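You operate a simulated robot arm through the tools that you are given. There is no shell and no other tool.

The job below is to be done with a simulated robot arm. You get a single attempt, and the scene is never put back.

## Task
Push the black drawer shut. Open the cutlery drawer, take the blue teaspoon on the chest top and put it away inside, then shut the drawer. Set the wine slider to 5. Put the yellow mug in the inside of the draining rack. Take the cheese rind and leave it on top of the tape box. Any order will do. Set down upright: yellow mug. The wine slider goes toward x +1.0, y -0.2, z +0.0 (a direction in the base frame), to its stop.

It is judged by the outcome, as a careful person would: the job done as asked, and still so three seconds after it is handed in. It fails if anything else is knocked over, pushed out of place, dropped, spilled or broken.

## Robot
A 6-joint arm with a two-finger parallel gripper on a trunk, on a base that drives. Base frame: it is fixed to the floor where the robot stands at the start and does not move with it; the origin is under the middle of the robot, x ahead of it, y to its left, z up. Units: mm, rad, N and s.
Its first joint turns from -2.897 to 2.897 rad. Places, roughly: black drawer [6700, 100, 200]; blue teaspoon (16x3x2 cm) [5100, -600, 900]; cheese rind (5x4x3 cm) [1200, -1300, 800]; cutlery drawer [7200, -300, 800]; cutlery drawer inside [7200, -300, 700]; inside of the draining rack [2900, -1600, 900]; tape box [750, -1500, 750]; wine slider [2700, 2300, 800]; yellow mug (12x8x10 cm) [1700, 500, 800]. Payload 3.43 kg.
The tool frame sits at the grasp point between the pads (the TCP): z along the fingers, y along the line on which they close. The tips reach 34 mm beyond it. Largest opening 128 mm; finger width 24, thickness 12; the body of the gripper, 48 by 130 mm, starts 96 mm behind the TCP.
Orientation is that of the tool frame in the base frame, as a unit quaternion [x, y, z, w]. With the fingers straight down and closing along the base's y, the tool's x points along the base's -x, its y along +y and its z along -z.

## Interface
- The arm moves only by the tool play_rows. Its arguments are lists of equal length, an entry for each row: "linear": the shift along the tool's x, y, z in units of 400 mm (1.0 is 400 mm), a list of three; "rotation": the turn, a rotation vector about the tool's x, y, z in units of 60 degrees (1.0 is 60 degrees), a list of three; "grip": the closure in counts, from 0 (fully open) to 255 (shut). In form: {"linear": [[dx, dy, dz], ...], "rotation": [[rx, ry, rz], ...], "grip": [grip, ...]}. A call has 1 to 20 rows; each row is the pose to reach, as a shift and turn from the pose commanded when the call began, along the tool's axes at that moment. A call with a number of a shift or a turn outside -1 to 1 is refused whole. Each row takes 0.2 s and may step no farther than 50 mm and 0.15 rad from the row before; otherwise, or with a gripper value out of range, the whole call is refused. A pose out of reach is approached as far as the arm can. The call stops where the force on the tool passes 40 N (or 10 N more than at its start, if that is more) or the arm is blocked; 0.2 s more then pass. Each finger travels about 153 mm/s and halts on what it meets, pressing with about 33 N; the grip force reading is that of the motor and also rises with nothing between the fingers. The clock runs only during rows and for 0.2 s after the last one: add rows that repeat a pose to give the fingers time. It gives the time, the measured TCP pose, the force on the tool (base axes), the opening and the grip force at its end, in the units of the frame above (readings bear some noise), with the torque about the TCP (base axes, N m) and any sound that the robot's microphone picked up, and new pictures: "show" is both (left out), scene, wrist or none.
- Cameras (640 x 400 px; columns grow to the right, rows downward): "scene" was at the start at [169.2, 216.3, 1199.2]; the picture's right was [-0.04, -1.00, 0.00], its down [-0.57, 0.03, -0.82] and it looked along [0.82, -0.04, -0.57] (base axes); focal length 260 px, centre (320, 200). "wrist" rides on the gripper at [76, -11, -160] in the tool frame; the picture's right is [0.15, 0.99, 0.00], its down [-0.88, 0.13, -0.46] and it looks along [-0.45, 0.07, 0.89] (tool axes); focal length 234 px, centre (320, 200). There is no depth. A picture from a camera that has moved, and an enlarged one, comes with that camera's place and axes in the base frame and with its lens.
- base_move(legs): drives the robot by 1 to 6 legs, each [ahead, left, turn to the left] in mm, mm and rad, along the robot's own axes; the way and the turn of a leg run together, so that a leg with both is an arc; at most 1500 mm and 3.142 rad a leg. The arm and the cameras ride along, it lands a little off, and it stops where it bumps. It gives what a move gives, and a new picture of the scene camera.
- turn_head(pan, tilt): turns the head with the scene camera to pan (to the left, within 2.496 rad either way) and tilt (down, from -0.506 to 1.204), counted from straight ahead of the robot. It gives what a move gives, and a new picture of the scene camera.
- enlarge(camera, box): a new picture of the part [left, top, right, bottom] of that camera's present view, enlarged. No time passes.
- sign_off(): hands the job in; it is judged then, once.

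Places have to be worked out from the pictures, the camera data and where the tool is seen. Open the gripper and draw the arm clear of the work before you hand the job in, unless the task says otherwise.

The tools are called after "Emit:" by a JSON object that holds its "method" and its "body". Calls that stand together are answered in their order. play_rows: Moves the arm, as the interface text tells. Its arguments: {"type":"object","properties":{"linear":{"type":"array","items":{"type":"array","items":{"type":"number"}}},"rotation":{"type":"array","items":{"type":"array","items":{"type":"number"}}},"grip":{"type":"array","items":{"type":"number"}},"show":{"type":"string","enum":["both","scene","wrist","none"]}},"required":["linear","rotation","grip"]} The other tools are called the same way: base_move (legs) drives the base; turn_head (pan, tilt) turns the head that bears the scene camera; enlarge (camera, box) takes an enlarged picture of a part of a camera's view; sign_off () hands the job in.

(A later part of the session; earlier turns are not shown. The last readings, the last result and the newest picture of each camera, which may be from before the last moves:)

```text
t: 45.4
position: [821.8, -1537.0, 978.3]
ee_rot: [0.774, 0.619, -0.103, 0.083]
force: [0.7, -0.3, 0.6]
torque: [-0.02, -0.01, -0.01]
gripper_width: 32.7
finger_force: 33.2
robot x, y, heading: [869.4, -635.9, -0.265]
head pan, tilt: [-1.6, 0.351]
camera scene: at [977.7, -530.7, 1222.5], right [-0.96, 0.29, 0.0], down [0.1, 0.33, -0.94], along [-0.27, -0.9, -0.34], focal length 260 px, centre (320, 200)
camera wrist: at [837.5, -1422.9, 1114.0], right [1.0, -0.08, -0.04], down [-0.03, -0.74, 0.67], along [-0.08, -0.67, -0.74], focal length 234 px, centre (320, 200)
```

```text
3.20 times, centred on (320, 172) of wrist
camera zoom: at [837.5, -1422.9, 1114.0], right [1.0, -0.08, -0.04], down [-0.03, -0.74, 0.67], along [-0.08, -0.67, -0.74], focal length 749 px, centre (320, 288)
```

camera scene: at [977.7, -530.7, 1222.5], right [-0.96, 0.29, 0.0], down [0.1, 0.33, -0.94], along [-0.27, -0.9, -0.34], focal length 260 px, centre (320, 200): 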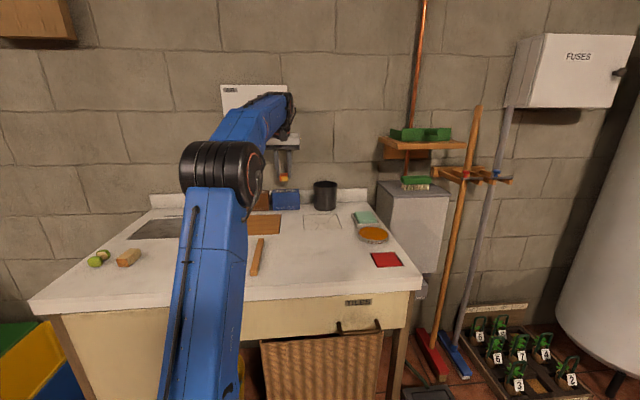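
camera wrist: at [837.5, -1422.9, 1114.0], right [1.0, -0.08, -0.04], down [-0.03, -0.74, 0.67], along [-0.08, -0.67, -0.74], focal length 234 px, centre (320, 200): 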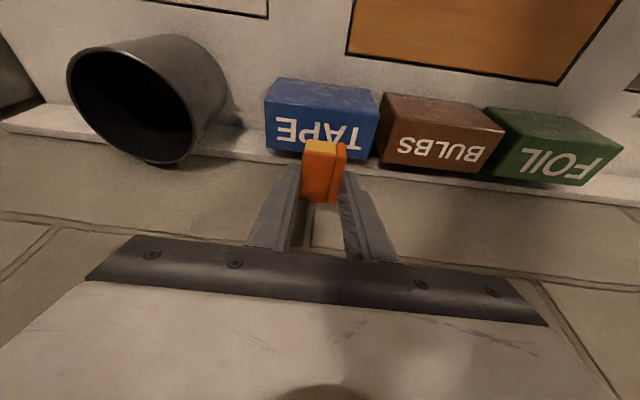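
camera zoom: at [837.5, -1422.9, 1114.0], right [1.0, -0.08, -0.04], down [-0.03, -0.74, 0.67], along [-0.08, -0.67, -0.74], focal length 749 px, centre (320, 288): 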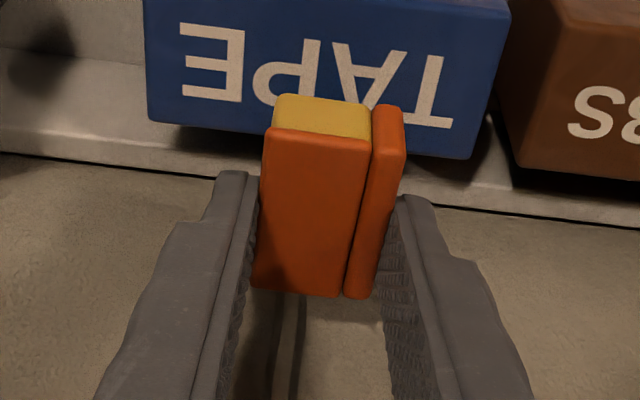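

Both views agree: the cheese centre (≈823, -1533) is over the box-top centre. I lower it gently to just about contact.

Emit:
{"method": "play_rows", "body": {"linear": [[0.007, 0, 0.026], [0.014, 0, 0.052], [0.02, 0, 0.075], [0.0245, 0, 0.0915], [0.0271, 0, 0.101], [0.0271, 0, 0.101]], "rotation": [[0, 0, 0], [0, 0, 0], [0, 0, 0], [0, 0, 0], [0, 0, 0], [0, 0, 0]], "grip": [255, 255, 255, 255, 255, 255]}}

Emit:
{"method": "enlarge", "body": {"camera": "scene", "box": [255, 145, 335, 215]}}

Emit:
{"method": "enlarge", "body": {"camera": "wrist", "box": [220, 110, 420, 235]}}

```text
t: 46.8
position: [822.1, -1535.5, 936.8]
ee_rot: [0.774, 0.62, -0.103, 0.083]
force: [0.0, 0.1, -0.7]
torque: [0.0, -0.01, 0.01]
gripper_width: 32.8
finger_force: 33.5
robot x, y, heading: [867.6, -631.5, -0.261]
head pan, tilt: [-1.6, 0.351]
camera scene: at [977.7, -530.7, 1222.5], right [-0.96, 0.29, 0.0], down [0.1, 0.33, -0.94], along [-0.27, -0.9, -0.34], focal length 260 px, centre (320, 200)
camera wrist: at [837.1, -1420.9, 1072.6], right [1.0, -0.08, -0.04], down [-0.03, -0.74, 0.67], along [-0.08, -0.67, -0.74], focal length 234 px, centre (320, 200)
```

scene: 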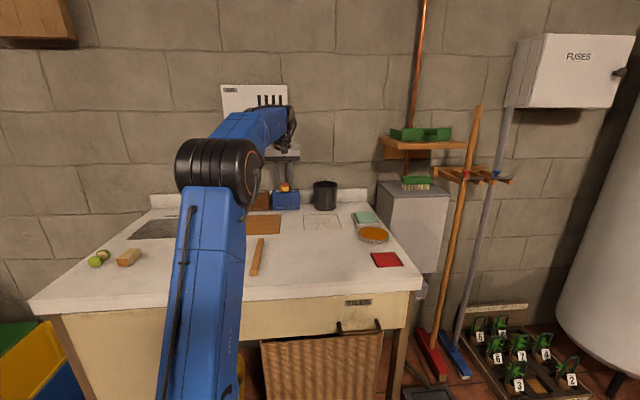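
wrist: 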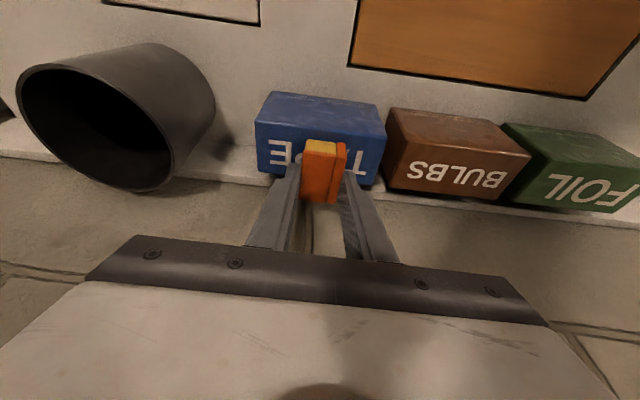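

```text
5.71 times, centred on (295, 180) of scene
camera zoom: at [977.7, -530.7, 1222.5], right [-0.96, 0.29, 0.0], down [0.1, 0.33, -0.94], along [-0.27, -0.9, -0.34], focal length 1488 px, centre (463, 314)
```

zoom: 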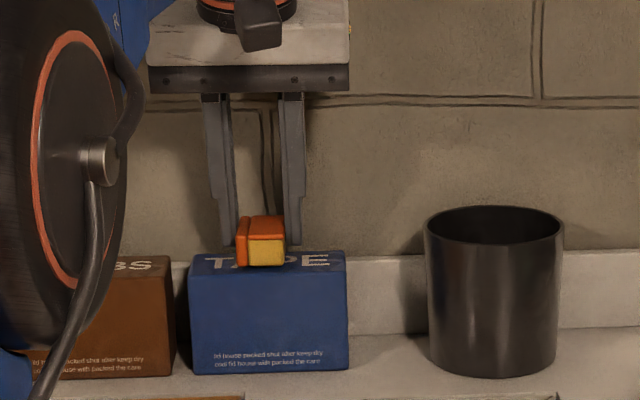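

```text
3.20 times, centred on (320, 172) of wrist
camera zoom: at [837.1, -1420.9, 1072.6], right [1.0, -0.08, -0.04], down [-0.03, -0.74, 0.67], along [-0.08, -0.67, -0.74], focal length 749 px, centre (320, 288)
```

zoom: 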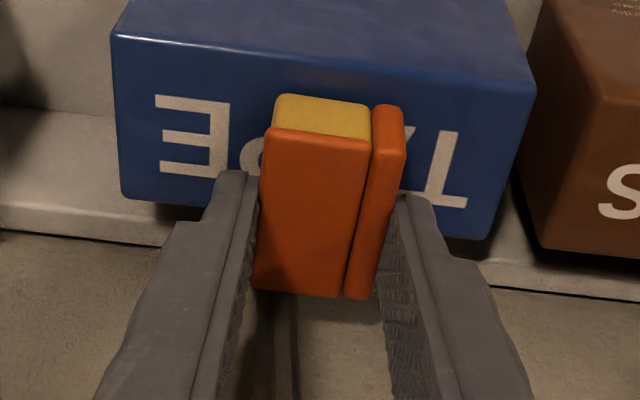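

The cheese bottom appears about 4 mm above the box top. I lower 3.5 mm more, then open a little to release it.

Emit:
{"method": "play_rows", "body": {"linear": [[0.0012, 0, 0.0042], [0.0023, 0, 0.0085], [0.0023, 0, 0.0085], [0.0023, 0, 0.0085], [0.0023, 0, 0.0085], [0.0023, 0, 0.0085], [0.0023, 0, 0.0085]], "rotation": [[0, 0, 0], [0, 0, 0], [0, 0, 0], [0, 0, 0], [0, 0, 0], [0, 0, 0], [0, 0, 0]], "grip": [255, 255, 255, 175, 155, 145, 145]}}

Emit:
{"method": "enlarge", "body": {"camera": "scene", "box": [255, 145, 335, 215]}}

Emit:
{"method": "enlarge", "body": {"camera": "wrist", "box": [220, 110, 420, 235]}}

```text
t: 48.4
position: [823.0, -1535.7, 933.6]
ee_rot: [0.774, 0.62, -0.102, 0.083]
force: [0.0, -0.2, 0.3]
torque: [0.01, 0.02, -0.01]
gripper_width: 55.2
finger_force: 0.0
robot x, y, heading: [871.1, -632.7, -0.263]
head pan, tilt: [-1.6, 0.351]
camera scene: at [977.7, -530.6, 1222.5], right [-0.96, 0.29, 0.0], down [0.1, 0.33, -0.94], along [-0.27, -0.9, -0.34], focal length 260 px, centre (320, 200)
camera wrist: at [836.9, -1421.3, 1068.3], right [1.0, -0.08, -0.04], down [-0.03, -0.74, 0.67], along [-0.08, -0.67, -0.74], focal length 234 px, centre (320, 200)
```

scene: 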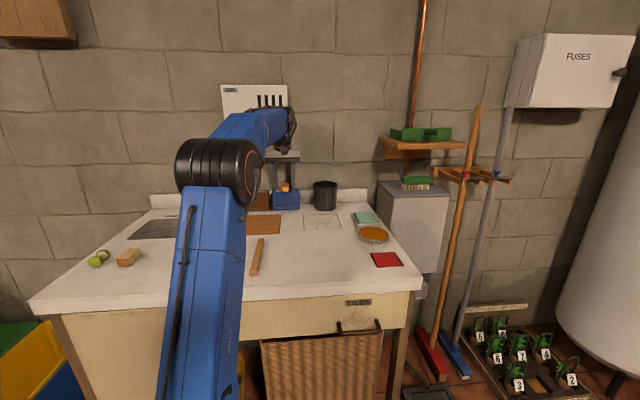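
wrist: 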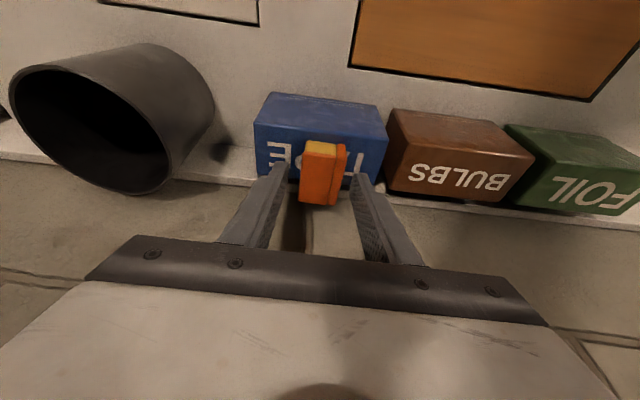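

```text
5.71 times, centred on (295, 180) of scene
camera zoom: at [977.7, -530.6, 1222.5], right [-0.96, 0.29, 0.0], down [0.1, 0.33, -0.94], along [-0.27, -0.9, -0.34], focal length 1488 px, centre (463, 314)
```

zoom: 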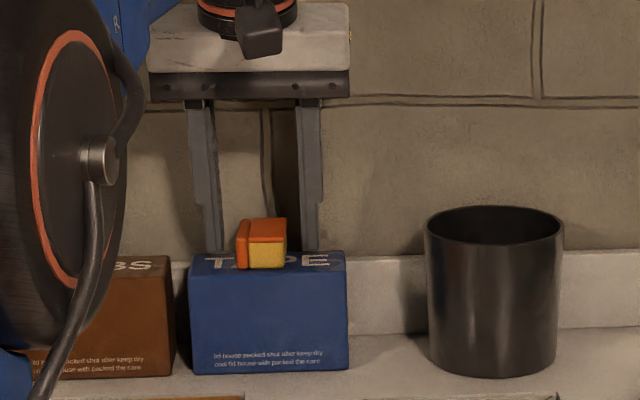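

```text
3.20 times, centred on (320, 172) of wrist
camera zoom: at [836.9, -1421.3, 1068.3], right [1.0, -0.08, -0.04], down [-0.03, -0.74, 0.67], along [-0.08, -0.67, -0.74], focal length 749 px, centre (320, 288)
```

zoom: 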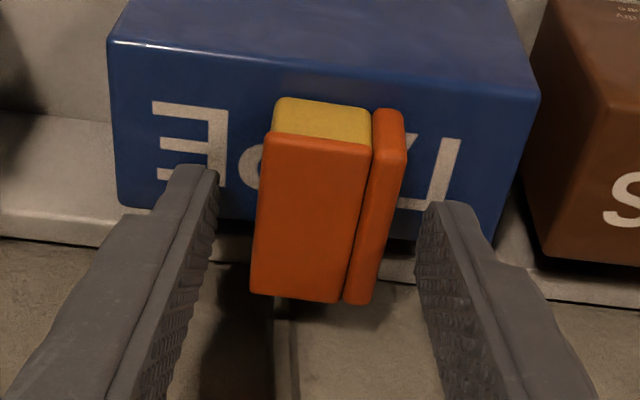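

The cheese rests flat on the tape box. I withdraw straight up, then back toward the robot.

Emit:
{"method": "play_rows", "body": {"linear": [[-0.013, 0, -0.048], [-0.039, 0, -0.145], [-0.065, 0, -0.24], [-0.091, 0, -0.34], [0.0, 0.02, -0.37], [0.11, 0.04, -0.4], [0.22, 0.06, -0.42], [0.33, 0.06, -0.44], [0.44, 0.06, -0.46], [0.54, 0.06, -0.48]], "rotation": [[0, 0, 0], [0, 0, 0], [0, 0, 0], [0, 0, 0], [0, 0.1, 0], [0, 0.2, 0], [0, 0.25, 0], [0, 0.25, 0], [0, 0.25, 0], [0, 0.25, 0]], "grip": [145, 145, 145, 145, 100, 0, 0, 0, 0, 0]}}

Emit:
{"method": "enlarge", "body": {"camera": "scene", "box": [255, 145, 335, 215]}}

```text
t: 50.6
position: [901.2, -1292.2, 1062.5]
ee_rot: [0.781, 0.625, 0.0, 0.002]
force: [-0.6, -0.2, 0.1]
torque: [0.09, 0.0, -0.01]
gripper_width: 128.1
finger_force: 0.1
robot x, y, heading: [870.9, -630.5, -0.267]
head pan, tilt: [-1.6, 0.351]
camera scene: at [977.7, -531.1, 1222.6], right [-0.96, 0.29, 0.0], down [0.1, 0.33, -0.94], along [-0.27, -0.9, -0.34], focal length 260 px, centre (320, 200)
camera wrist: at [907.6, -1214.6, 1222.4], right [1.0, -0.07, 0.0], down [-0.07, -0.89, 0.46], along [-0.03, -0.46, -0.89], focal length 234 px, centre (320, 200)
```

scene: 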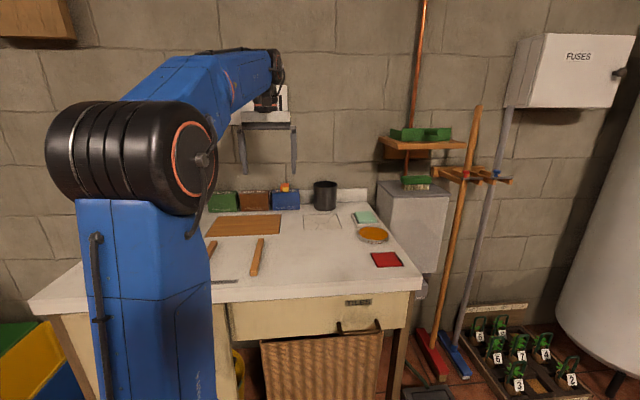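
wrist: 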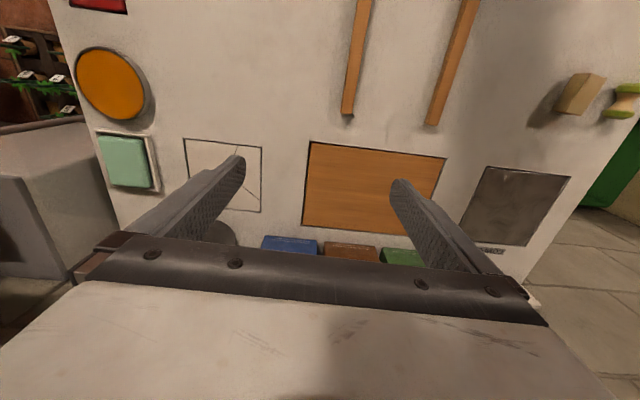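

```text
5.71 times, centred on (295, 180) of scene
camera zoom: at [977.7, -531.1, 1222.6], right [-0.96, 0.29, 0.0], down [0.1, 0.33, -0.94], along [-0.27, -0.9, -0.34], focal length 1488 px, centre (463, 314)
```

zoom: 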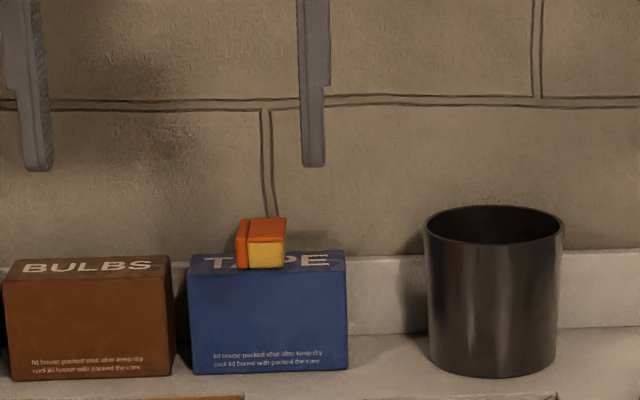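

The rind is done. Now I swing the arm back round to the robot's front (in two calls, staying clear of the arm's own axis).

Emit:
{"method": "play_rows", "body": {"linear": [[0.05, 0.09, 0], [0.1, 0.18, 0], [0.16, 0.27, 0], [0.22, 0.36, 0], [0.28, 0.45, 0], [0.34, 0.55, 0], [0.4, 0.65, 0], [0.45, 0.74, 0]], "rotation": [[0, 0, -0.1], [0, 0, -0.2], [0, 0, -0.3], [0, 0, -0.4], [0, 0, -0.5], [0, 0, -0.6], [0, 0, -0.7], [0, 0, -0.8]], "grip": [0, 0, 0, 0, 0, 0, 0, 0], "show": "none"}}

```text
t: 52.4
position: [1231.1, -1178.9, 1059.9]
ee_rot: [0.458, 0.889, -0.002, 0.001]
force: [-0.8, 0.1, 0.8]
torque: [0.04, 0.01, -0.02]
gripper_width: 127.8
finger_force: 0.0
robot x, y, heading: [871.7, -634.7, -0.261]
head pan, tilt: [-1.6, 0.351]
```

Emit:
{"method": "play_rows", "body": {"linear": [[0.062, 0.095, 0], [0.123, 0.19, 0], [0.185, 0.285, 0], [0.247, 0.38, 0], [0.308, 0.474, 0], [0.37, 0.569, 0], [0.432, 0.664, 0], [0.493, 0.758, 0], [0.555, 0.853, 0]], "rotation": [[0, 0, -0.08], [0, 0, -0.16], [0, 0, -0.24], [0, 0, -0.32], [0, 0, -0.4], [0, 0, -0.48], [0, 0, -0.56], [0, 0, -0.64], [0, 0, -0.65]], "grip": [0, 0, 0, 0, 0, 0, 0, 0, 0], "show": "none"}}

Emit:
{"method": "turn_head", "body": {"pan": 0.6, "tilt": 0.4}}

Emit:
{"method": "turn_head", "body": {"pan": -0.3, "tilt": 0.35}}

```text
t: 54.4
position: [1380.4, -800.0, 1062.7]
ee_rot: [0.136, 0.991, -0.002, 0.0]
force: [-0.1, -0.6, 0.8]
torque: [-0.01, -0.02, 0.0]
gripper_width: 127.6
finger_force: 0.2
robot x, y, heading: [870.3, -631.2, -0.26]
head pan, tilt: [-1.6, 0.351]
```

```text
t: 56.4
position: [1378.8, -799.9, 1062.5]
ee_rot: [0.137, 0.991, -0.002, 0.0]
force: [-0.2, 0.5, 0.1]
torque: [-0.01, 0.03, -0.01]
gripper_width: 128.0
finger_force: 0.1
robot x, y, heading: [867.5, -631.6, -0.264]
head pan, tilt: [0.6, 0.4]
camera scene: at [1092.1, -410.7, 1218.0], right [0.33, -0.94, 0.0], down [-0.37, -0.13, -0.92], along [0.87, 0.3, -0.39], focal length 260 px, centre (320, 200)
```

scene: 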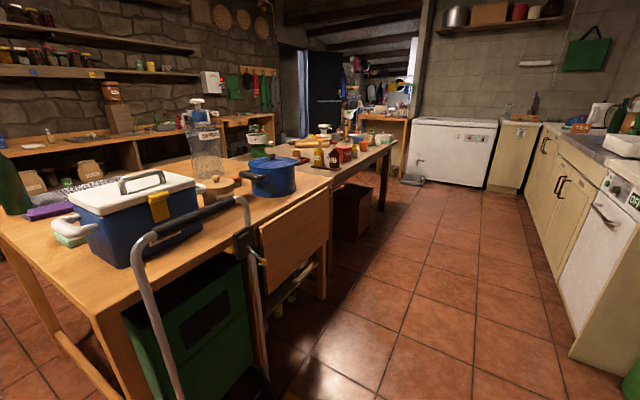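

```text
t: 57.6
position: [1379.9, -800.3, 1061.2]
ee_rot: [0.137, 0.991, -0.002, 0.0]
force: [0.6, -1.0, 0.2]
torque: [-0.01, -0.01, 0.02]
gripper_width: 128.3
finger_force: 0.0
robot x, y, heading: [870.1, -633.0, -0.263]
head pan, tilt: [-0.3, 0.351]
camera scene: at [1083.4, -491.0, 1222.5], right [-0.53, -0.85, 0.0], down [-0.29, 0.18, -0.94], along [0.79, -0.5, -0.34], focal length 260 px, centre (320, 200)
```

scene: 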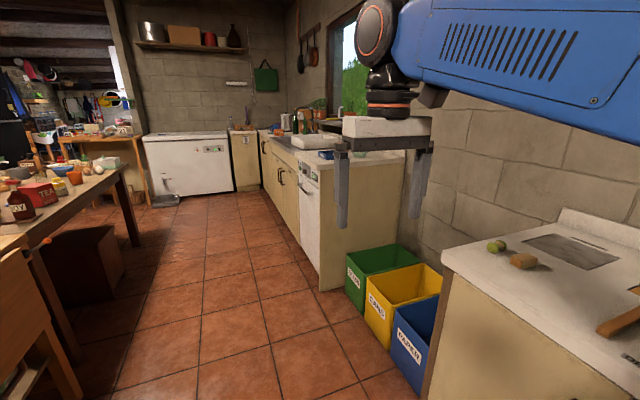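

The mug stands on the table behind the cooler; a clothes horse blocks the table's near end, so I'll work from the aisle. I drive up the aisle a bit and look left at the mug.

Emit:
{"method": "base_move", "body": {"legs": [[0, 200, 0.04], [500, 0, 0]]}}

Emit:
{"method": "turn_head", "body": {"pan": 1.2, "tilt": 0.4}}

```text
t: 61.8
position: [1926.5, -692.9, 1062.3]
ee_rot: [0.115, 0.993, -0.002, 0.001]
force: [0.1, -0.4, 0.1]
torque: [-0.02, -0.04, -0.01]
gripper_width: 128.1
finger_force: 0.0
robot x, y, heading: [1409.7, -544.7, -0.222]
head pan, tilt: [-0.3, 0.351]
camera scene: at [1618.2, -395.9, 1222.5], right [-0.5, -0.87, 0.0], down [-0.3, 0.17, -0.94], along [0.81, -0.47, -0.34], focal length 260 px, centre (320, 200)
```

scene: 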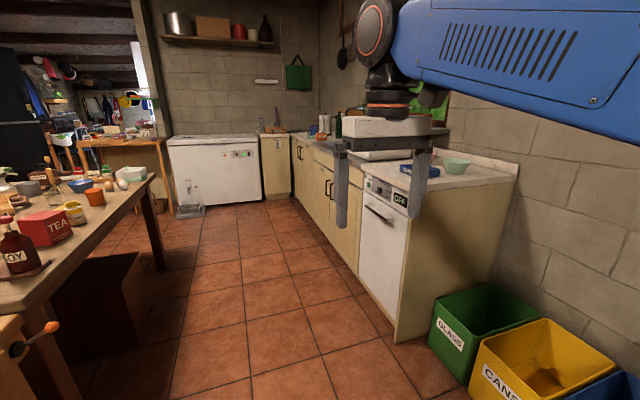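

```text
t: 63.4
position: [1926.4, -693.4, 1061.8]
ee_rot: [0.116, 0.993, -0.002, 0.0]
force: [0.1, -0.5, -0.7]
torque: [0.0, -0.02, 0.01]
gripper_width: 127.7
finger_force: 0.1
robot x, y, heading: [1409.4, -549.1, -0.22]
head pan, tilt: [1.201, 0.4]
camera scene: at [1589.3, -272.7, 1218.0], right [0.83, -0.56, 0.0], down [-0.22, -0.32, -0.92], along [0.51, 0.76, -0.39], focal length 260 px, centre (320, 200)
```

scene: 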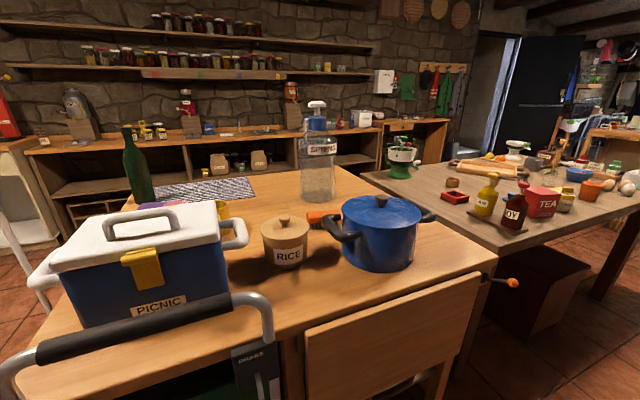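

The mug sits right behind the picnic cooler, so I need the arm's side close to the table: I'll face back down the room (-u). I reverse to the open floor and turn around there.

Emit:
{"method": "base_move", "body": {"legs": [[-795, 30, 0], [0, 0, 1.57], [0, 0, 1.57]]}}

```text
t: 75.3
position: [134.5, -206.5, 1061.7]
ee_rot: [0.994, -0.111, -0.001, -0.002]
force: [-0.4, 0.4, 0.5]
torque: [-0.06, -0.01, -0.01]
gripper_width: 128.1
finger_force: 0.1
robot x, y, heading: [649.9, -346.2, 2.926]
head pan, tilt: [1.201, 0.4]
camera scene: at [477.0, -622.3, 1218.0], right [-0.84, 0.55, 0.0], down [0.21, 0.33, -0.92], along [-0.51, -0.77, -0.39], focal length 260 px, centre (320, 200)
```

scene: 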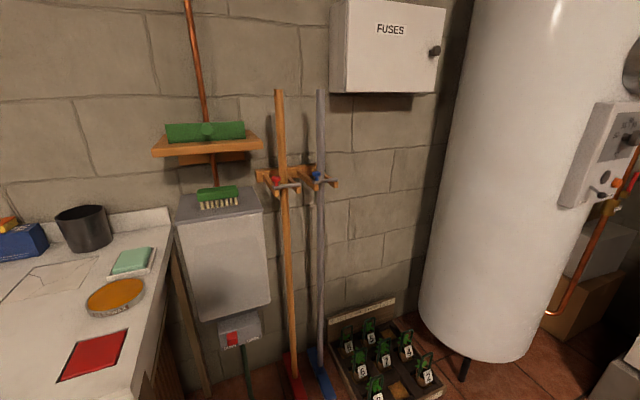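

Turned around fine. I back up the aisle alongside the table so the arm's axis is level with the mug.

Emit:
{"method": "base_move", "body": {"legs": [[-550, -150, 0], [-605, -86, 0]]}}

Emit:
{"method": "turn_head", "body": {"pan": -1.7, "tilt": 0.55}}

```text
t: 81.5
position: [1307.3, -219.2, 1061.3]
ee_rot: [0.994, -0.11, 0.0, -0.002]
force: [0.1, 0.6, -0.5]
torque: [-0.02, 0.01, 0.02]
gripper_width: 128.0
finger_force: 0.1
robot x, y, heading: [1825.5, -361.8, 2.932]
head pan, tilt: [1.201, 0.4]
camera scene: at [1651.0, -635.5, 1218.0], right [-0.84, 0.55, 0.0], down [0.21, 0.33, -0.92], along [-0.5, -0.77, -0.39], focal length 260 px, centre (320, 200)
```

scene: 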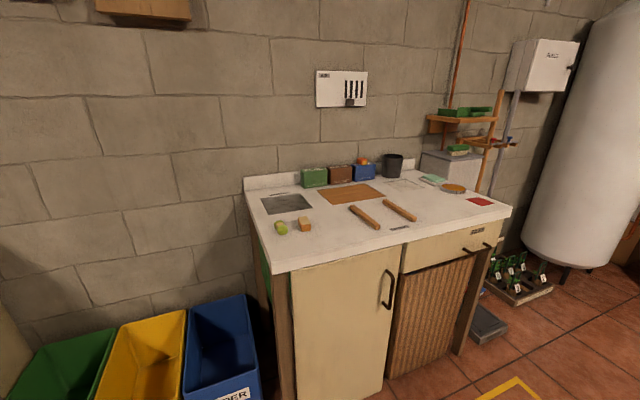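

```text
t: 84.1
position: [1306.2, -220.2, 1061.7]
ee_rot: [0.994, -0.109, 0.0, -0.002]
force: [0.4, -0.5, 0.2]
torque: [0.01, -0.02, 0.01]
gripper_width: 127.7
finger_force: 0.1
robot x, y, heading: [1823.9, -357.2, 2.927]
head pan, tilt: [-1.7, 0.55]
camera scene: at [1731.5, -473.3, 1204.3], right [0.94, -0.33, 0.0], down [-0.17, -0.49, -0.85], along [0.28, 0.8, -0.52], focal length 260 px, centre (320, 200)
```

scene: 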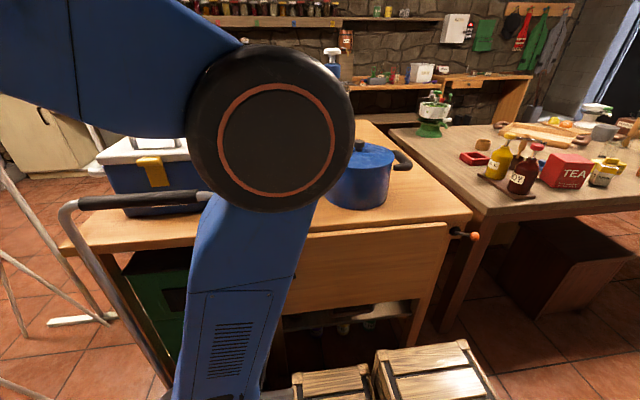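

Now I raise the arm above the cooler's handle and swing it over the table, turning the tool so the wrist camera looks outward.

Emit:
{"method": "play_rows", "body": {"linear": [[0, 0, -0.12], [0, 0, -0.24], [0, 0, -0.35], [0.01, -0.1, -0.37], [0.02, -0.2, -0.37], [0.03, -0.3, -0.37], [0.04, -0.4, -0.37], [0.05, -0.5, -0.37], [0.06, -0.6, -0.37], [0.07, -0.7, -0.37], [0.08, -0.735, -0.37]], "rotation": [[0, 0, 0], [0, 0, 0], [0, 0, 0.1], [0, 0, 0.2], [0, 0, 0.3], [0, 0, 0.4], [0, 0, 0.5], [0, 0, 0.6], [0, 0, 0.7], [0, 0, 0.8], [0, 0, 0.9]], "grip": [0, 0, 0, 0, 0, 0, 0, 0, 0, 0, 0]}}

```text
t: 86.5
position: [1402.1, 63.4, 1172.6]
ee_rot: [0.835, -0.55, -0.007, -0.005]
force: [0.7, -0.3, -0.5]
torque: [-0.01, 0.02, -0.02]
gripper_width: 128.1
finger_force: 0.1
out of reach, approached as far as the arm can: row 2, 3, 4, 5, 6, 7, 8, 9, 10, 11
robot x, y, heading: [1827.9, -356.7, 2.932]
head pan, tilt: [-1.7, 0.55]
camera scene: at [1731.6, -473.4, 1204.3], right [0.94, -0.33, 0.0], down [-0.17, -0.49, -0.85], along [0.28, 0.8, -0.52], focal length 260 px, centre (320, 200)
camera wrist: at [1443.6, -4.4, 1332.2], right [-0.85, -0.53, 0.0], down [-0.46, 0.75, 0.47], along [-0.25, 0.4, -0.88], focal length 234 px, centre (320, 200)
```

scene: 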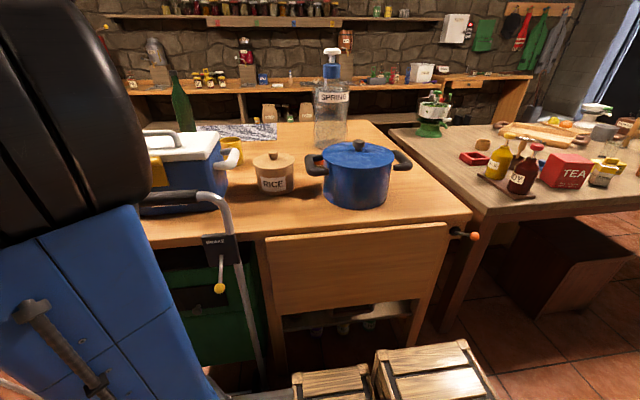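
wrist: 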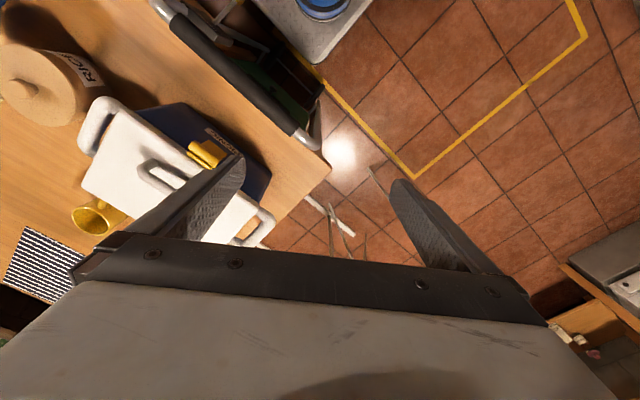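

The mug is visible in both views, about (1733, 528, 850). I enlarge to see its handle and gap to the cooler.

Emit:
{"method": "enlarge", "body": {"camera": "wrist", "box": [20, 150, 180, 250]}}

Emit:
{"method": "enlarge", "body": {"camera": "scene", "box": [140, 100, 300, 200]}}

```text
4.00 times, centred on (100, 200) of wrist
camera zoom: at [1443.6, -4.4, 1332.2], right [-0.85, -0.53, 0.0], down [-0.46, 0.75, 0.47], along [-0.25, 0.4, -0.88], focal length 937 px, centre (1200, 200)
```

zoom: 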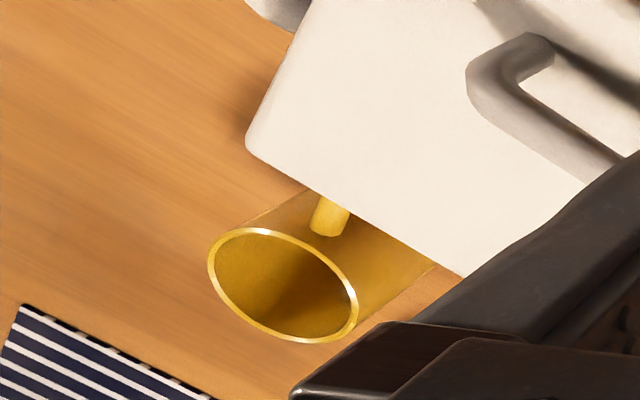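

```text
4.00 times, centred on (220, 150) of scene
camera zoom: at [1731.6, -473.4, 1204.3], right [0.94, -0.33, 0.0], down [-0.17, -0.49, -0.85], along [0.28, 0.8, -0.52], focal length 1041 px, centre (720, 400)
```

zoom: 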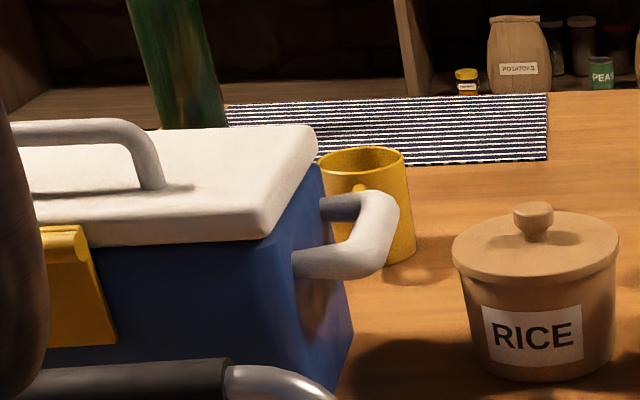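

Triangulation: mug rim centre ≈ (1735, 528, 885), handle pointing toward the cooler, cooler lid back edge at y≈360, z≈968. I move over toward the mug with the fingers to close along the table's length, either side of the handle.

Emit:
{"method": "play_rows", "body": {"linear": [[-0.057, -0.094, 0], [-0.114, -0.188, 0.005], [-0.171, -0.282, 0.01], [-0.228, -0.376, 0.02], [-0.285, -0.47, 0.03], [-0.342, -0.564, 0.04], [-0.4, -0.66, 0.05]], "rotation": [[0, 0, 0.06], [0, 0, 0.12], [0, 0, 0.18], [0, 0, 0.24], [0, 0, 0.3], [0, 0, 0.36], [0, 0, 0.42]], "grip": [0, 0, 0, 0, 0, 0, 0]}}

```text
t: 88.1
position: [1579.5, 313.2, 1155.8]
ee_rot: [-0.696, 0.718, 0.002, 0.001]
force: [-0.2, -1.1, 0.8]
torque: [0.07, 0.02, -0.03]
gripper_width: 128.0
finger_force: 0.2
robot x, y, heading: [1825.8, -359.2, 2.93]
head pan, tilt: [-1.7, 0.55]
camera scene: at [1731.6, -473.8, 1204.2], right [0.94, -0.33, 0.0], down [-0.17, -0.49, -0.85], along [0.28, 0.8, -0.52], focal length 260 px, centre (320, 200)
camera wrist: at [1587.9, 236.8, 1316.2], right [-0.99, -0.12, 0.0], down [-0.1, 0.88, 0.46], along [-0.05, 0.46, -0.89], focal length 234 px, centre (320, 200)
```

scene: 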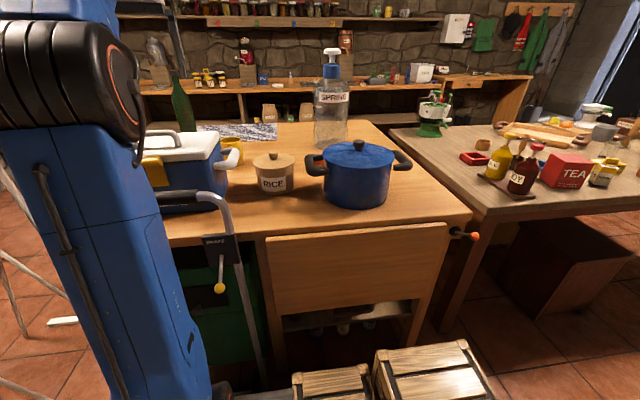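
wrist: 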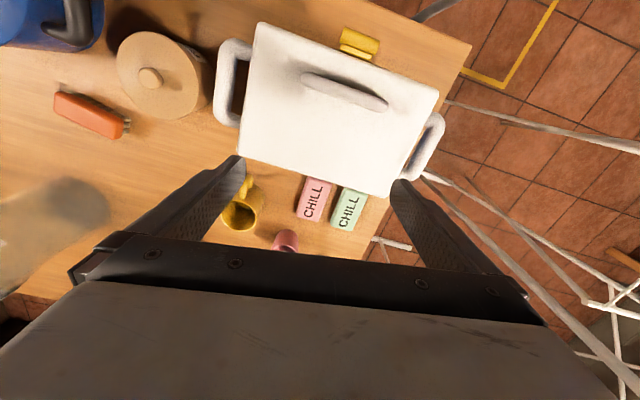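

Now the mug is seen between cooler, pink cup and chill packs. I go directly above it (≈(1730, 513)) at z≈1100 for a close look.

Emit:
{"method": "play_rows", "body": {"linear": [[-0.085, -0.06, 0.0], [-0.17, -0.12, 0.02], [-0.255, -0.18, 0.05], [-0.34, -0.24, 0.08], [-0.425, -0.3, 0.11], [-0.51, -0.36, 0.14], [-0.51, -0.36, 0.14]], "rotation": [[0, 0, 0], [0, 0, 0], [0, 0, 0], [0, 0, 0], [0, 0, 0], [0, 0, 0], [0, 0, 0]], "grip": [0, 0, 0, 0, 0, 0, 0]}}

Emit:
{"method": "enlarge", "body": {"camera": "wrist", "box": [200, 60, 440, 210]}}

```text
t: 89.7
position: [1720.7, 481.9, 1087.6]
ee_rot: [-0.696, 0.718, 0.009, 0.01]
force: [1.2, -0.6, -1.2]
torque: [0.0, 0.14, 0.0]
gripper_width: 128.0
finger_force: 0.1
out of reach, approached as far as the arm can: row 2, 3, 4, 5, 6, 7
robot x, y, heading: [1822.8, -363.8, 2.934]
head pan, tilt: [-1.7, 0.55]
camera scene: at [1729.0, -484.4, 1203.4], right [0.94, -0.33, 0.0], down [-0.17, -0.49, -0.86], along [0.28, 0.81, -0.52], focal length 260 px, centre (320, 200)
camera wrist: at [1730.6, 401.8, 1246.3], right [-0.99, -0.12, -0.01], down [-0.11, 0.87, 0.48], along [-0.05, 0.48, -0.88], focal length 234 px, centre (320, 200)
```

scene: 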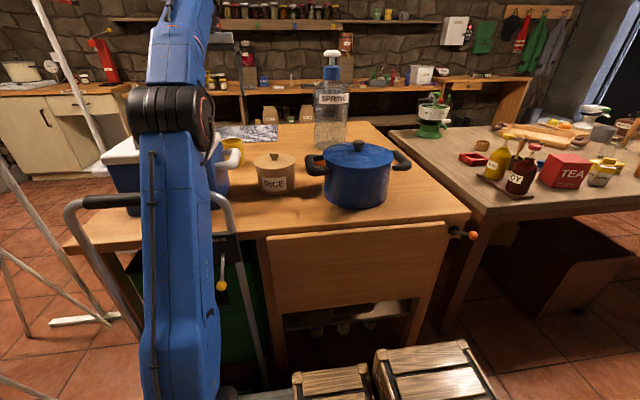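
wrist: 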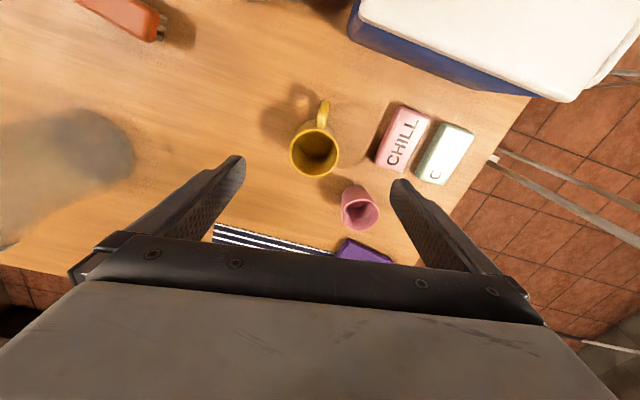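

```text
2.67 times, centred on (320, 135) of wrist
camera zoom: at [1730.6, 401.8, 1246.3], right [-0.99, -0.12, -0.01], down [-0.11, 0.87, 0.48], along [-0.05, 0.48, -0.88], focal length 624 px, centre (320, 373)
```

zoom: 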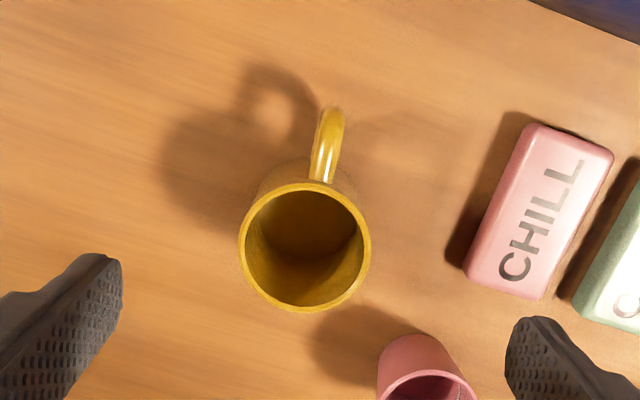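

The mug's rim centre is (1729, 516) and its handle points toward -y. The arm was at its reach limit at this height, so I go straight down 90 mm and re-read the pose.

Emit:
{"method": "play_rows", "body": {"linear": [[0, 0, 0.075], [0, 0, 0.15], [0, 0, 0.225], [0, 0, 0.225]], "rotation": [[0, 0, 0], [0, 0, 0], [0, 0, 0], [0, 0, 0]], "grip": [0, 0, 0, 0], "show": "wrist"}}

```text
t: 90.7
position: [1726.3, 499.2, 981.4]
ee_rot: [-0.696, 0.718, 0.002, 0.001]
force: [-0.3, 0.6, 0.0]
torque: [-0.01, 0.02, 0.0]
gripper_width: 128.1
finger_force: 0.1
robot x, y, heading: [1825.4, -359.6, 2.932]
head pan, tilt: [-1.7, 0.55]
camera wrist: at [1736.3, 422.6, 1142.3], right [-0.99, -0.11, 0.0], down [-0.1, 0.88, 0.46], along [-0.05, 0.46, -0.89], focal length 234 px, centre (320, 200)
```

wrist: 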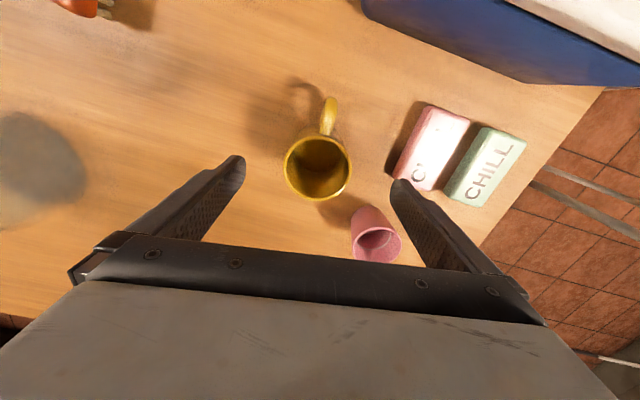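

The mug is nearly centred; I shift 15 mm outward and descend around it to TCP z≈872 with the fingers fully open.

Emit:
{"method": "play_rows", "body": {"linear": [[-0.0375, -0.001, 0.0], [-0.0375, -0.001, 0.06], [-0.0375, -0.001, 0.12], [-0.0375, -0.001, 0.18], [-0.0375, -0.001, 0.23], [-0.0375, -0.001, 0.2735], [-0.0375, -0.001, 0.2735]], "rotation": [[0, 0, 0], [0, 0, 0], [0, 0, 0], [0, 0, 0], [0, 0, 0], [0, 0, 0], [0, 0, 0]], "grip": [0, 0, 0, 0, 0, 0, 0]}}

Emit:
{"method": "enlarge", "body": {"camera": "wrist", "box": [200, 80, 440, 230]}}

```text
t: 92.3
position: [1725.1, 512.8, 874.0]
ee_rot: [-0.696, 0.718, 0.001, 0.0]
force: [-0.1, -0.3, -0.3]
torque: [0.02, 0.03, 0.0]
gripper_width: 127.8
finger_force: 0.1
robot x, y, heading: [1827.1, -360.1, 2.928]
head pan, tilt: [-1.7, 0.55]
camera scene: at [1731.6, -473.2, 1204.3], right [0.94, -0.33, 0.0], down [-0.17, -0.49, -0.85], along [0.28, 0.8, -0.52], focal length 260 px, centre (320, 200)
camera wrist: at [1734.7, 436.1, 1034.6], right [-0.99, -0.12, 0.0], down [-0.1, 0.88, 0.46], along [-0.05, 0.46, -0.89], focal length 234 px, centre (320, 200)
```

scene: 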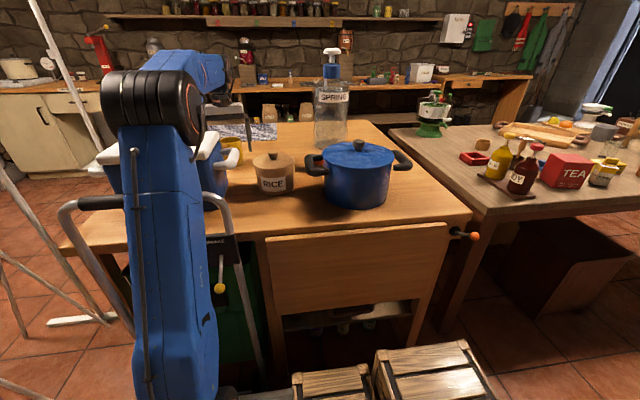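
wrist: 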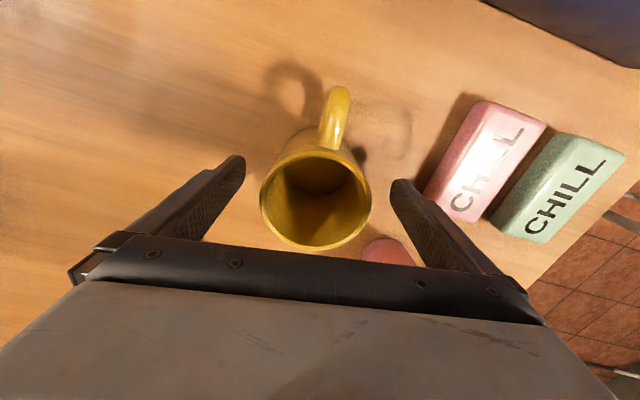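

```text
2.67 times, centred on (320, 155) of wrist
camera zoom: at [1734.7, 436.1, 1034.6], right [-0.99, -0.12, 0.0], down [-0.1, 0.88, 0.46], along [-0.05, 0.46, -0.89], focal length 624 px, centre (320, 320)
```

zoom: 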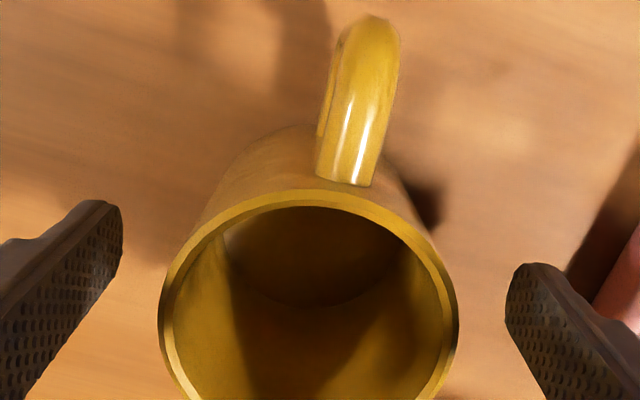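

The rim centre is within 3 mm of the tool axis, with fingers clear on both sides. I close on the mug.

Emit:
{"method": "play_rows", "body": {"linear": [[0, 0, 0], [0, 0, 0], [0, 0, 0], [0, 0, 0]], "rotation": [[0, 0, 0], [0, 0, 0], [0, 0, 0], [0, 0, 0]], "grip": [255, 255, 255, 255], "show": "wrist"}}

```text
t: 93.3
position: [1725.5, 512.9, 875.2]
ee_rot: [-0.696, 0.718, 0.0, 0.001]
force: [1.0, 0.2, 2.9]
torque: [0.0, 0.11, 0.0]
gripper_width: 76.6
finger_force: 32.9
robot x, y, heading: [1824.0, -360.0, 2.932]
head pan, tilt: [-1.7, 0.55]
camera wrist: at [1734.8, 436.0, 1034.9], right [-0.99, -0.11, 0.0], down [-0.1, 0.88, 0.46], along [-0.05, 0.46, -0.89], focal length 234 px, centre (320, 200)
```

wrist: 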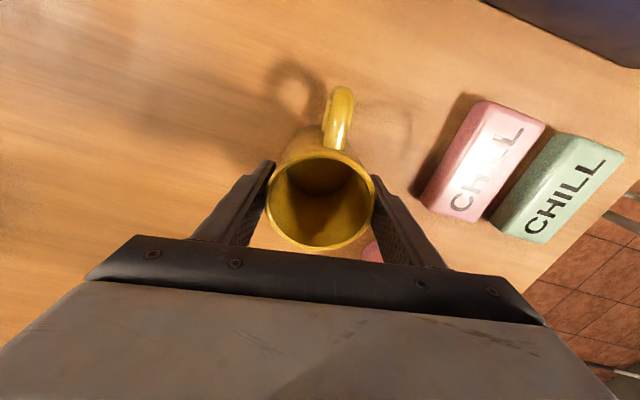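

The mug is held (76.6 mm). I lift it, retracting slightly as it rises, staying behind the cooler until it is higher than the lid.

Emit:
{"method": "play_rows", "body": {"linear": [[0, 0, -0.05], [0, 0, -0.15], [0.02, 0, -0.25], [0.05, 0, -0.35], [0.08, 0, -0.44], [0.1, 0, -0.5], [0.1, 0, -0.5]], "rotation": [[0, 0, 0], [0, 0, 0], [0, 0, 0], [0, 0, 0], [0, 0, 0], [0, 0, 0], [0, 0, 0]], "grip": [255, 255, 255, 255, 255, 255, 255]}}

```text
t: 94.9
position: [1723.8, 473.3, 1072.9]
ee_rot: [-0.696, 0.718, 0.001, 0.001]
force: [0.5, -0.6, -3.5]
torque: [-0.01, -0.01, -0.02]
gripper_width: 76.8
finger_force: 32.3
robot x, y, heading: [1826.3, -359.9, 2.937]
head pan, tilt: [-1.7, 0.55]
camera scene: at [1731.6, -473.1, 1204.3], right [0.94, -0.33, 0.0], down [-0.17, -0.49, -0.85], along [0.28, 0.8, -0.52], focal length 260 px, centre (320, 200)
camera wrist: at [1733.9, 397.2, 1233.8], right [-0.99, -0.11, 0.0], down [-0.1, 0.88, 0.46], along [-0.05, 0.46, -0.89], focal length 234 px, centre (320, 200)
```

scene: 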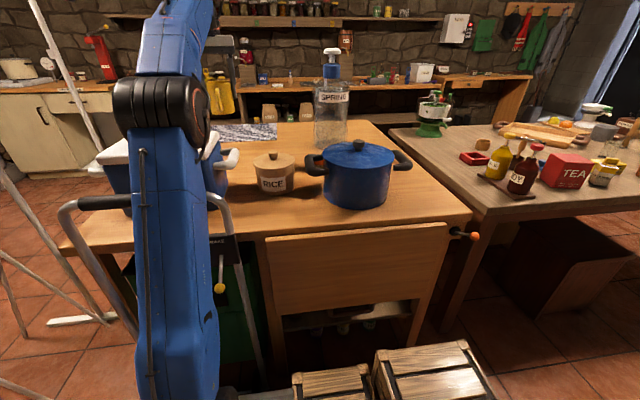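
wrist: 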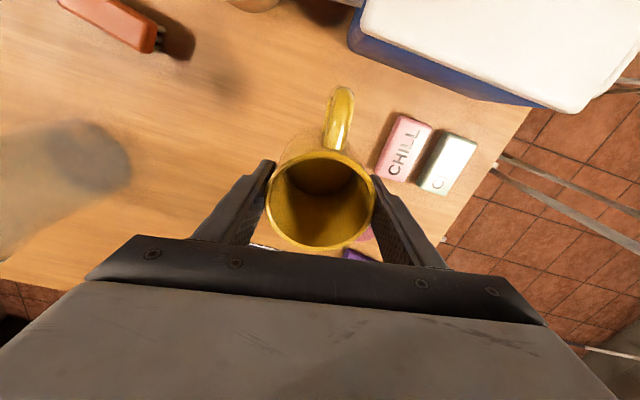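

Mug bottom is now about z 983. I raise another 40 mm with a small retract and check before crossing the lid.

Emit:
{"method": "play_rows", "body": {"linear": [[0.03, 0, -0.04], [0.06, 0, -0.08], [0.09, 0, -0.11], [0.09, 0, -0.11]], "rotation": [[0, 0, 0], [0, 0, 0], [0, 0, 0], [0, 0, 0]], "grip": [255, 255, 255, 255], "show": "scene"}}

```text
t: 95.9
position: [1721.4, 433.0, 1111.9]
ee_rot: [-0.696, 0.718, 0.002, 0.003]
force: [0.5, 0.1, -2.6]
torque: [0.03, -0.03, -0.04]
gripper_width: 76.7
finger_force: 33.3
out of reach, approached as far as the arm can: row 3, 4
robot x, y, heading: [1824.5, -361.5, 2.932]
head pan, tilt: [-1.7, 0.55]
camera scene: at [1731.6, -473.1, 1204.3], right [0.94, -0.33, 0.0], down [-0.17, -0.49, -0.85], along [0.28, 0.8, -0.52], focal length 260 px, centre (320, 200)
```

scene: 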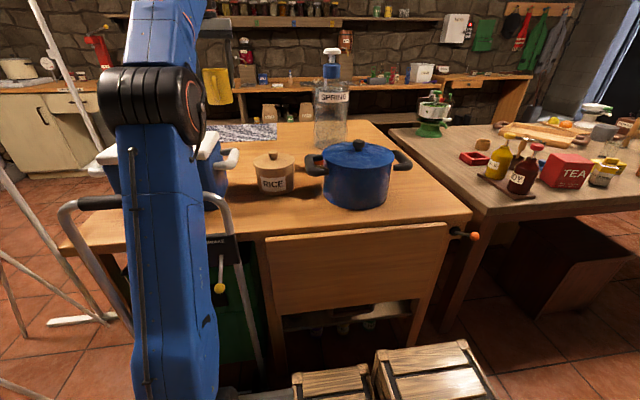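

Mug bottom ~1022 now, above lid and lid handle. I retract across the cooler's right edge toward the aisle.

Emit:
{"method": "play_rows", "body": {"linear": [[0.1, 0.01, 0], [0.2, 0.02, -0.02], [0.3, 0.03, -0.04], [0.4, 0.04, -0.06], [0.5, 0.045, -0.08], [0.6, 0.05, -0.08], [0.71, 0.055, -0.08]], "rotation": [[0, 0, 0], [0, 0, 0], [0, 0, 0], [0, 0, 0], [0, 0, 0], [0, 0, 0], [0, 0, 0]], "grip": [255, 255, 255, 255, 255, 255, 255]}}

```text
t: 97.5
position: [1688.4, 149.9, 1143.4]
ee_rot: [-0.696, 0.718, 0.001, 0.0]
force: [-0.8, 0.1, -5.1]
torque: [-0.11, 0.05, 0.0]
gripper_width: 76.6
finger_force: 33.0
robot x, y, heading: [1826.6, -360.5, 2.931]
head pan, tilt: [-1.7, 0.55]
camera scene: at [1731.6, -472.8, 1204.3], right [0.94, -0.33, 0.0], down [-0.17, -0.49, -0.85], along [0.28, 0.8, -0.52], focal length 260 px, centre (320, 200)
camera wrist: at [1699.1, 73.9, 1304.5], right [-0.99, -0.12, 0.0], down [-0.1, 0.88, 0.46], along [-0.05, 0.46, -0.89], focal length 234 px, centre (320, 200)
```

scene: 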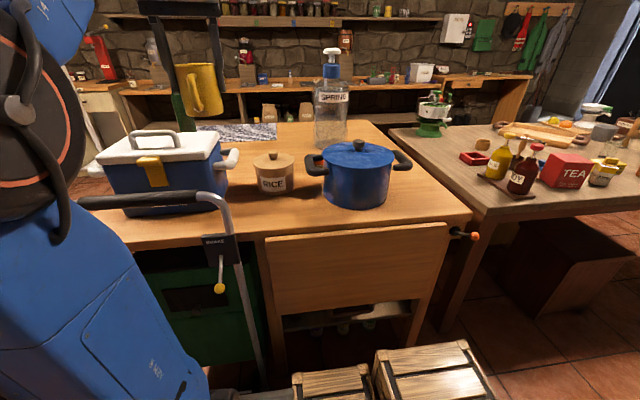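
wrist: 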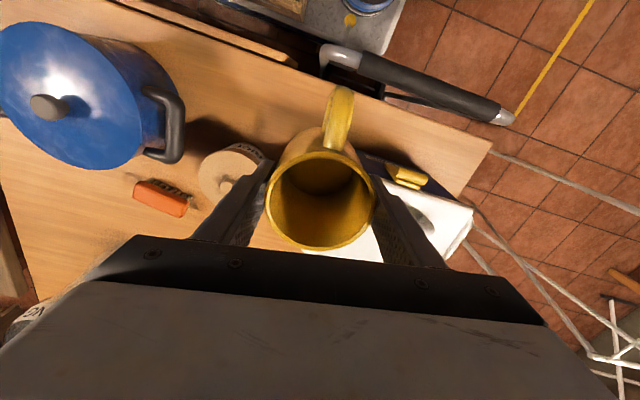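

The mug is clear of the table clutter. I swing it round to the robot's front at the same height.

Emit:
{"method": "play_rows", "body": {"linear": [[0.02, 0.12, 0], [0.04, 0.24, 0], [0.06, 0.36, 0], [0.08, 0.48, 0], [0.13, 0.59, 0], [0.22, 0.66, 0], [0.31, 0.73, 0], [0.4, 0.79, 0], [0.5, 0.84, 0], [0.59, 0.87, 0], [0.68, 0.9, 0]], "rotation": [[0, 0, -0.09], [0, 0, -0.18], [0, 0, -0.27], [0, 0, -0.36], [0, 0, -0.45], [0, 0, -0.54], [0, 0, -0.63], [0, 0, -0.72], [0, 0, -0.81], [0, 0, -0.9], [0, 0, -0.99]], "grip": [255, 255, 255, 255, 255, 255, 255, 255, 255, 255, 255], "show": "scene"}}

```text
t: 99.9
position: [1321.7, -110.8, 1141.4]
ee_rot: [0.961, -0.278, 0.0, -0.002]
force: [-0.3, 0.1, -2.9]
torque: [0.02, 0.02, -0.02]
gripper_width: 76.6
finger_force: 33.1
robot x, y, heading: [1825.5, -360.4, 2.927]
head pan, tilt: [-1.7, 0.55]
camera scene: at [1731.4, -473.3, 1204.3], right [0.94, -0.33, 0.0], down [-0.17, -0.49, -0.85], along [0.28, 0.8, -0.52], focal length 260 px, centre (320, 200)
```

scene: 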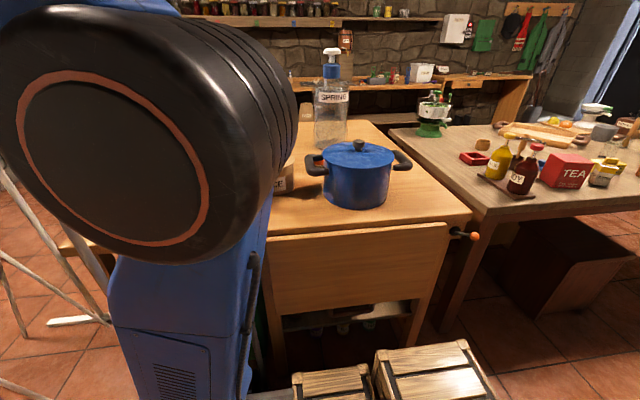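

Now I drive back along the aisle toward the sink counter where the draining rack should be, then look left at it.

Emit:
{"method": "base_move", "body": {"legs": [[-300, 200, 0], [-900, 150, 0]]}}

Emit:
{"method": "turn_head", "body": {"pan": 1.7, "tilt": 0.4}}

```text
t: 106.6
position: [2423.9, -707.1, 1140.9]
ee_rot: [0.961, -0.275, 0.0, -0.002]
force: [0.0, 0.6, -3.1]
torque: [0.01, -0.02, 0.0]
gripper_width: 76.8
finger_force: 33.0
robot x, y, heading: [2931.4, -950.6, 2.939]
head pan, tilt: [-1.7, 0.55]
camera scene: at [2837.1, -1065.4, 1204.3], right [0.95, -0.32, 0.0], down [-0.17, -0.49, -0.85], along [0.28, 0.81, -0.52], focal length 260 px, centre (320, 200)
```

scene: 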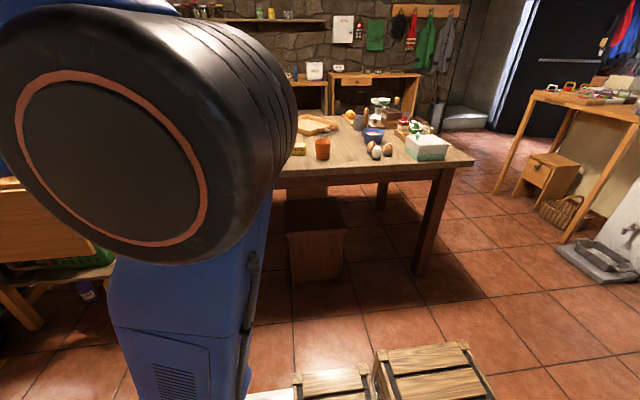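

```text
t: 109.5
position: [2425.4, -705.8, 1143.2]
ee_rot: [0.961, -0.275, 0.0, -0.001]
force: [-0.6, 0.5, -3.1]
torque: [0.01, 0.0, -0.05]
gripper_width: 76.7
finger_force: 33.1
robot x, y, heading: [2930.0, -951.1, 2.944]
head pan, tilt: [1.7, 0.4]
camera scene: at [2801.3, -1242.7, 1218.0], right [-1.0, 0.07, 0.0], down [0.03, 0.39, -0.92], along [-0.07, -0.92, -0.39], focal length 260 px, centre (320, 200)
```

scene: 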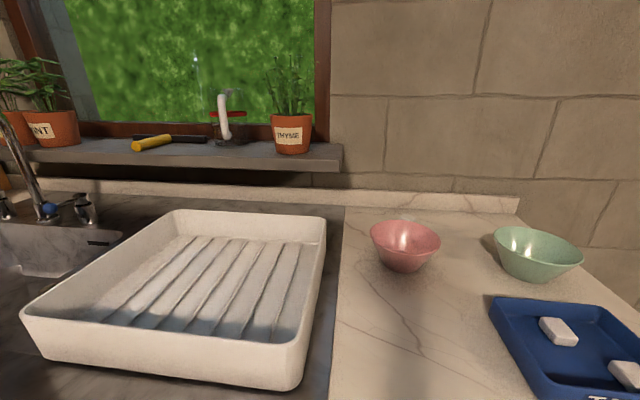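

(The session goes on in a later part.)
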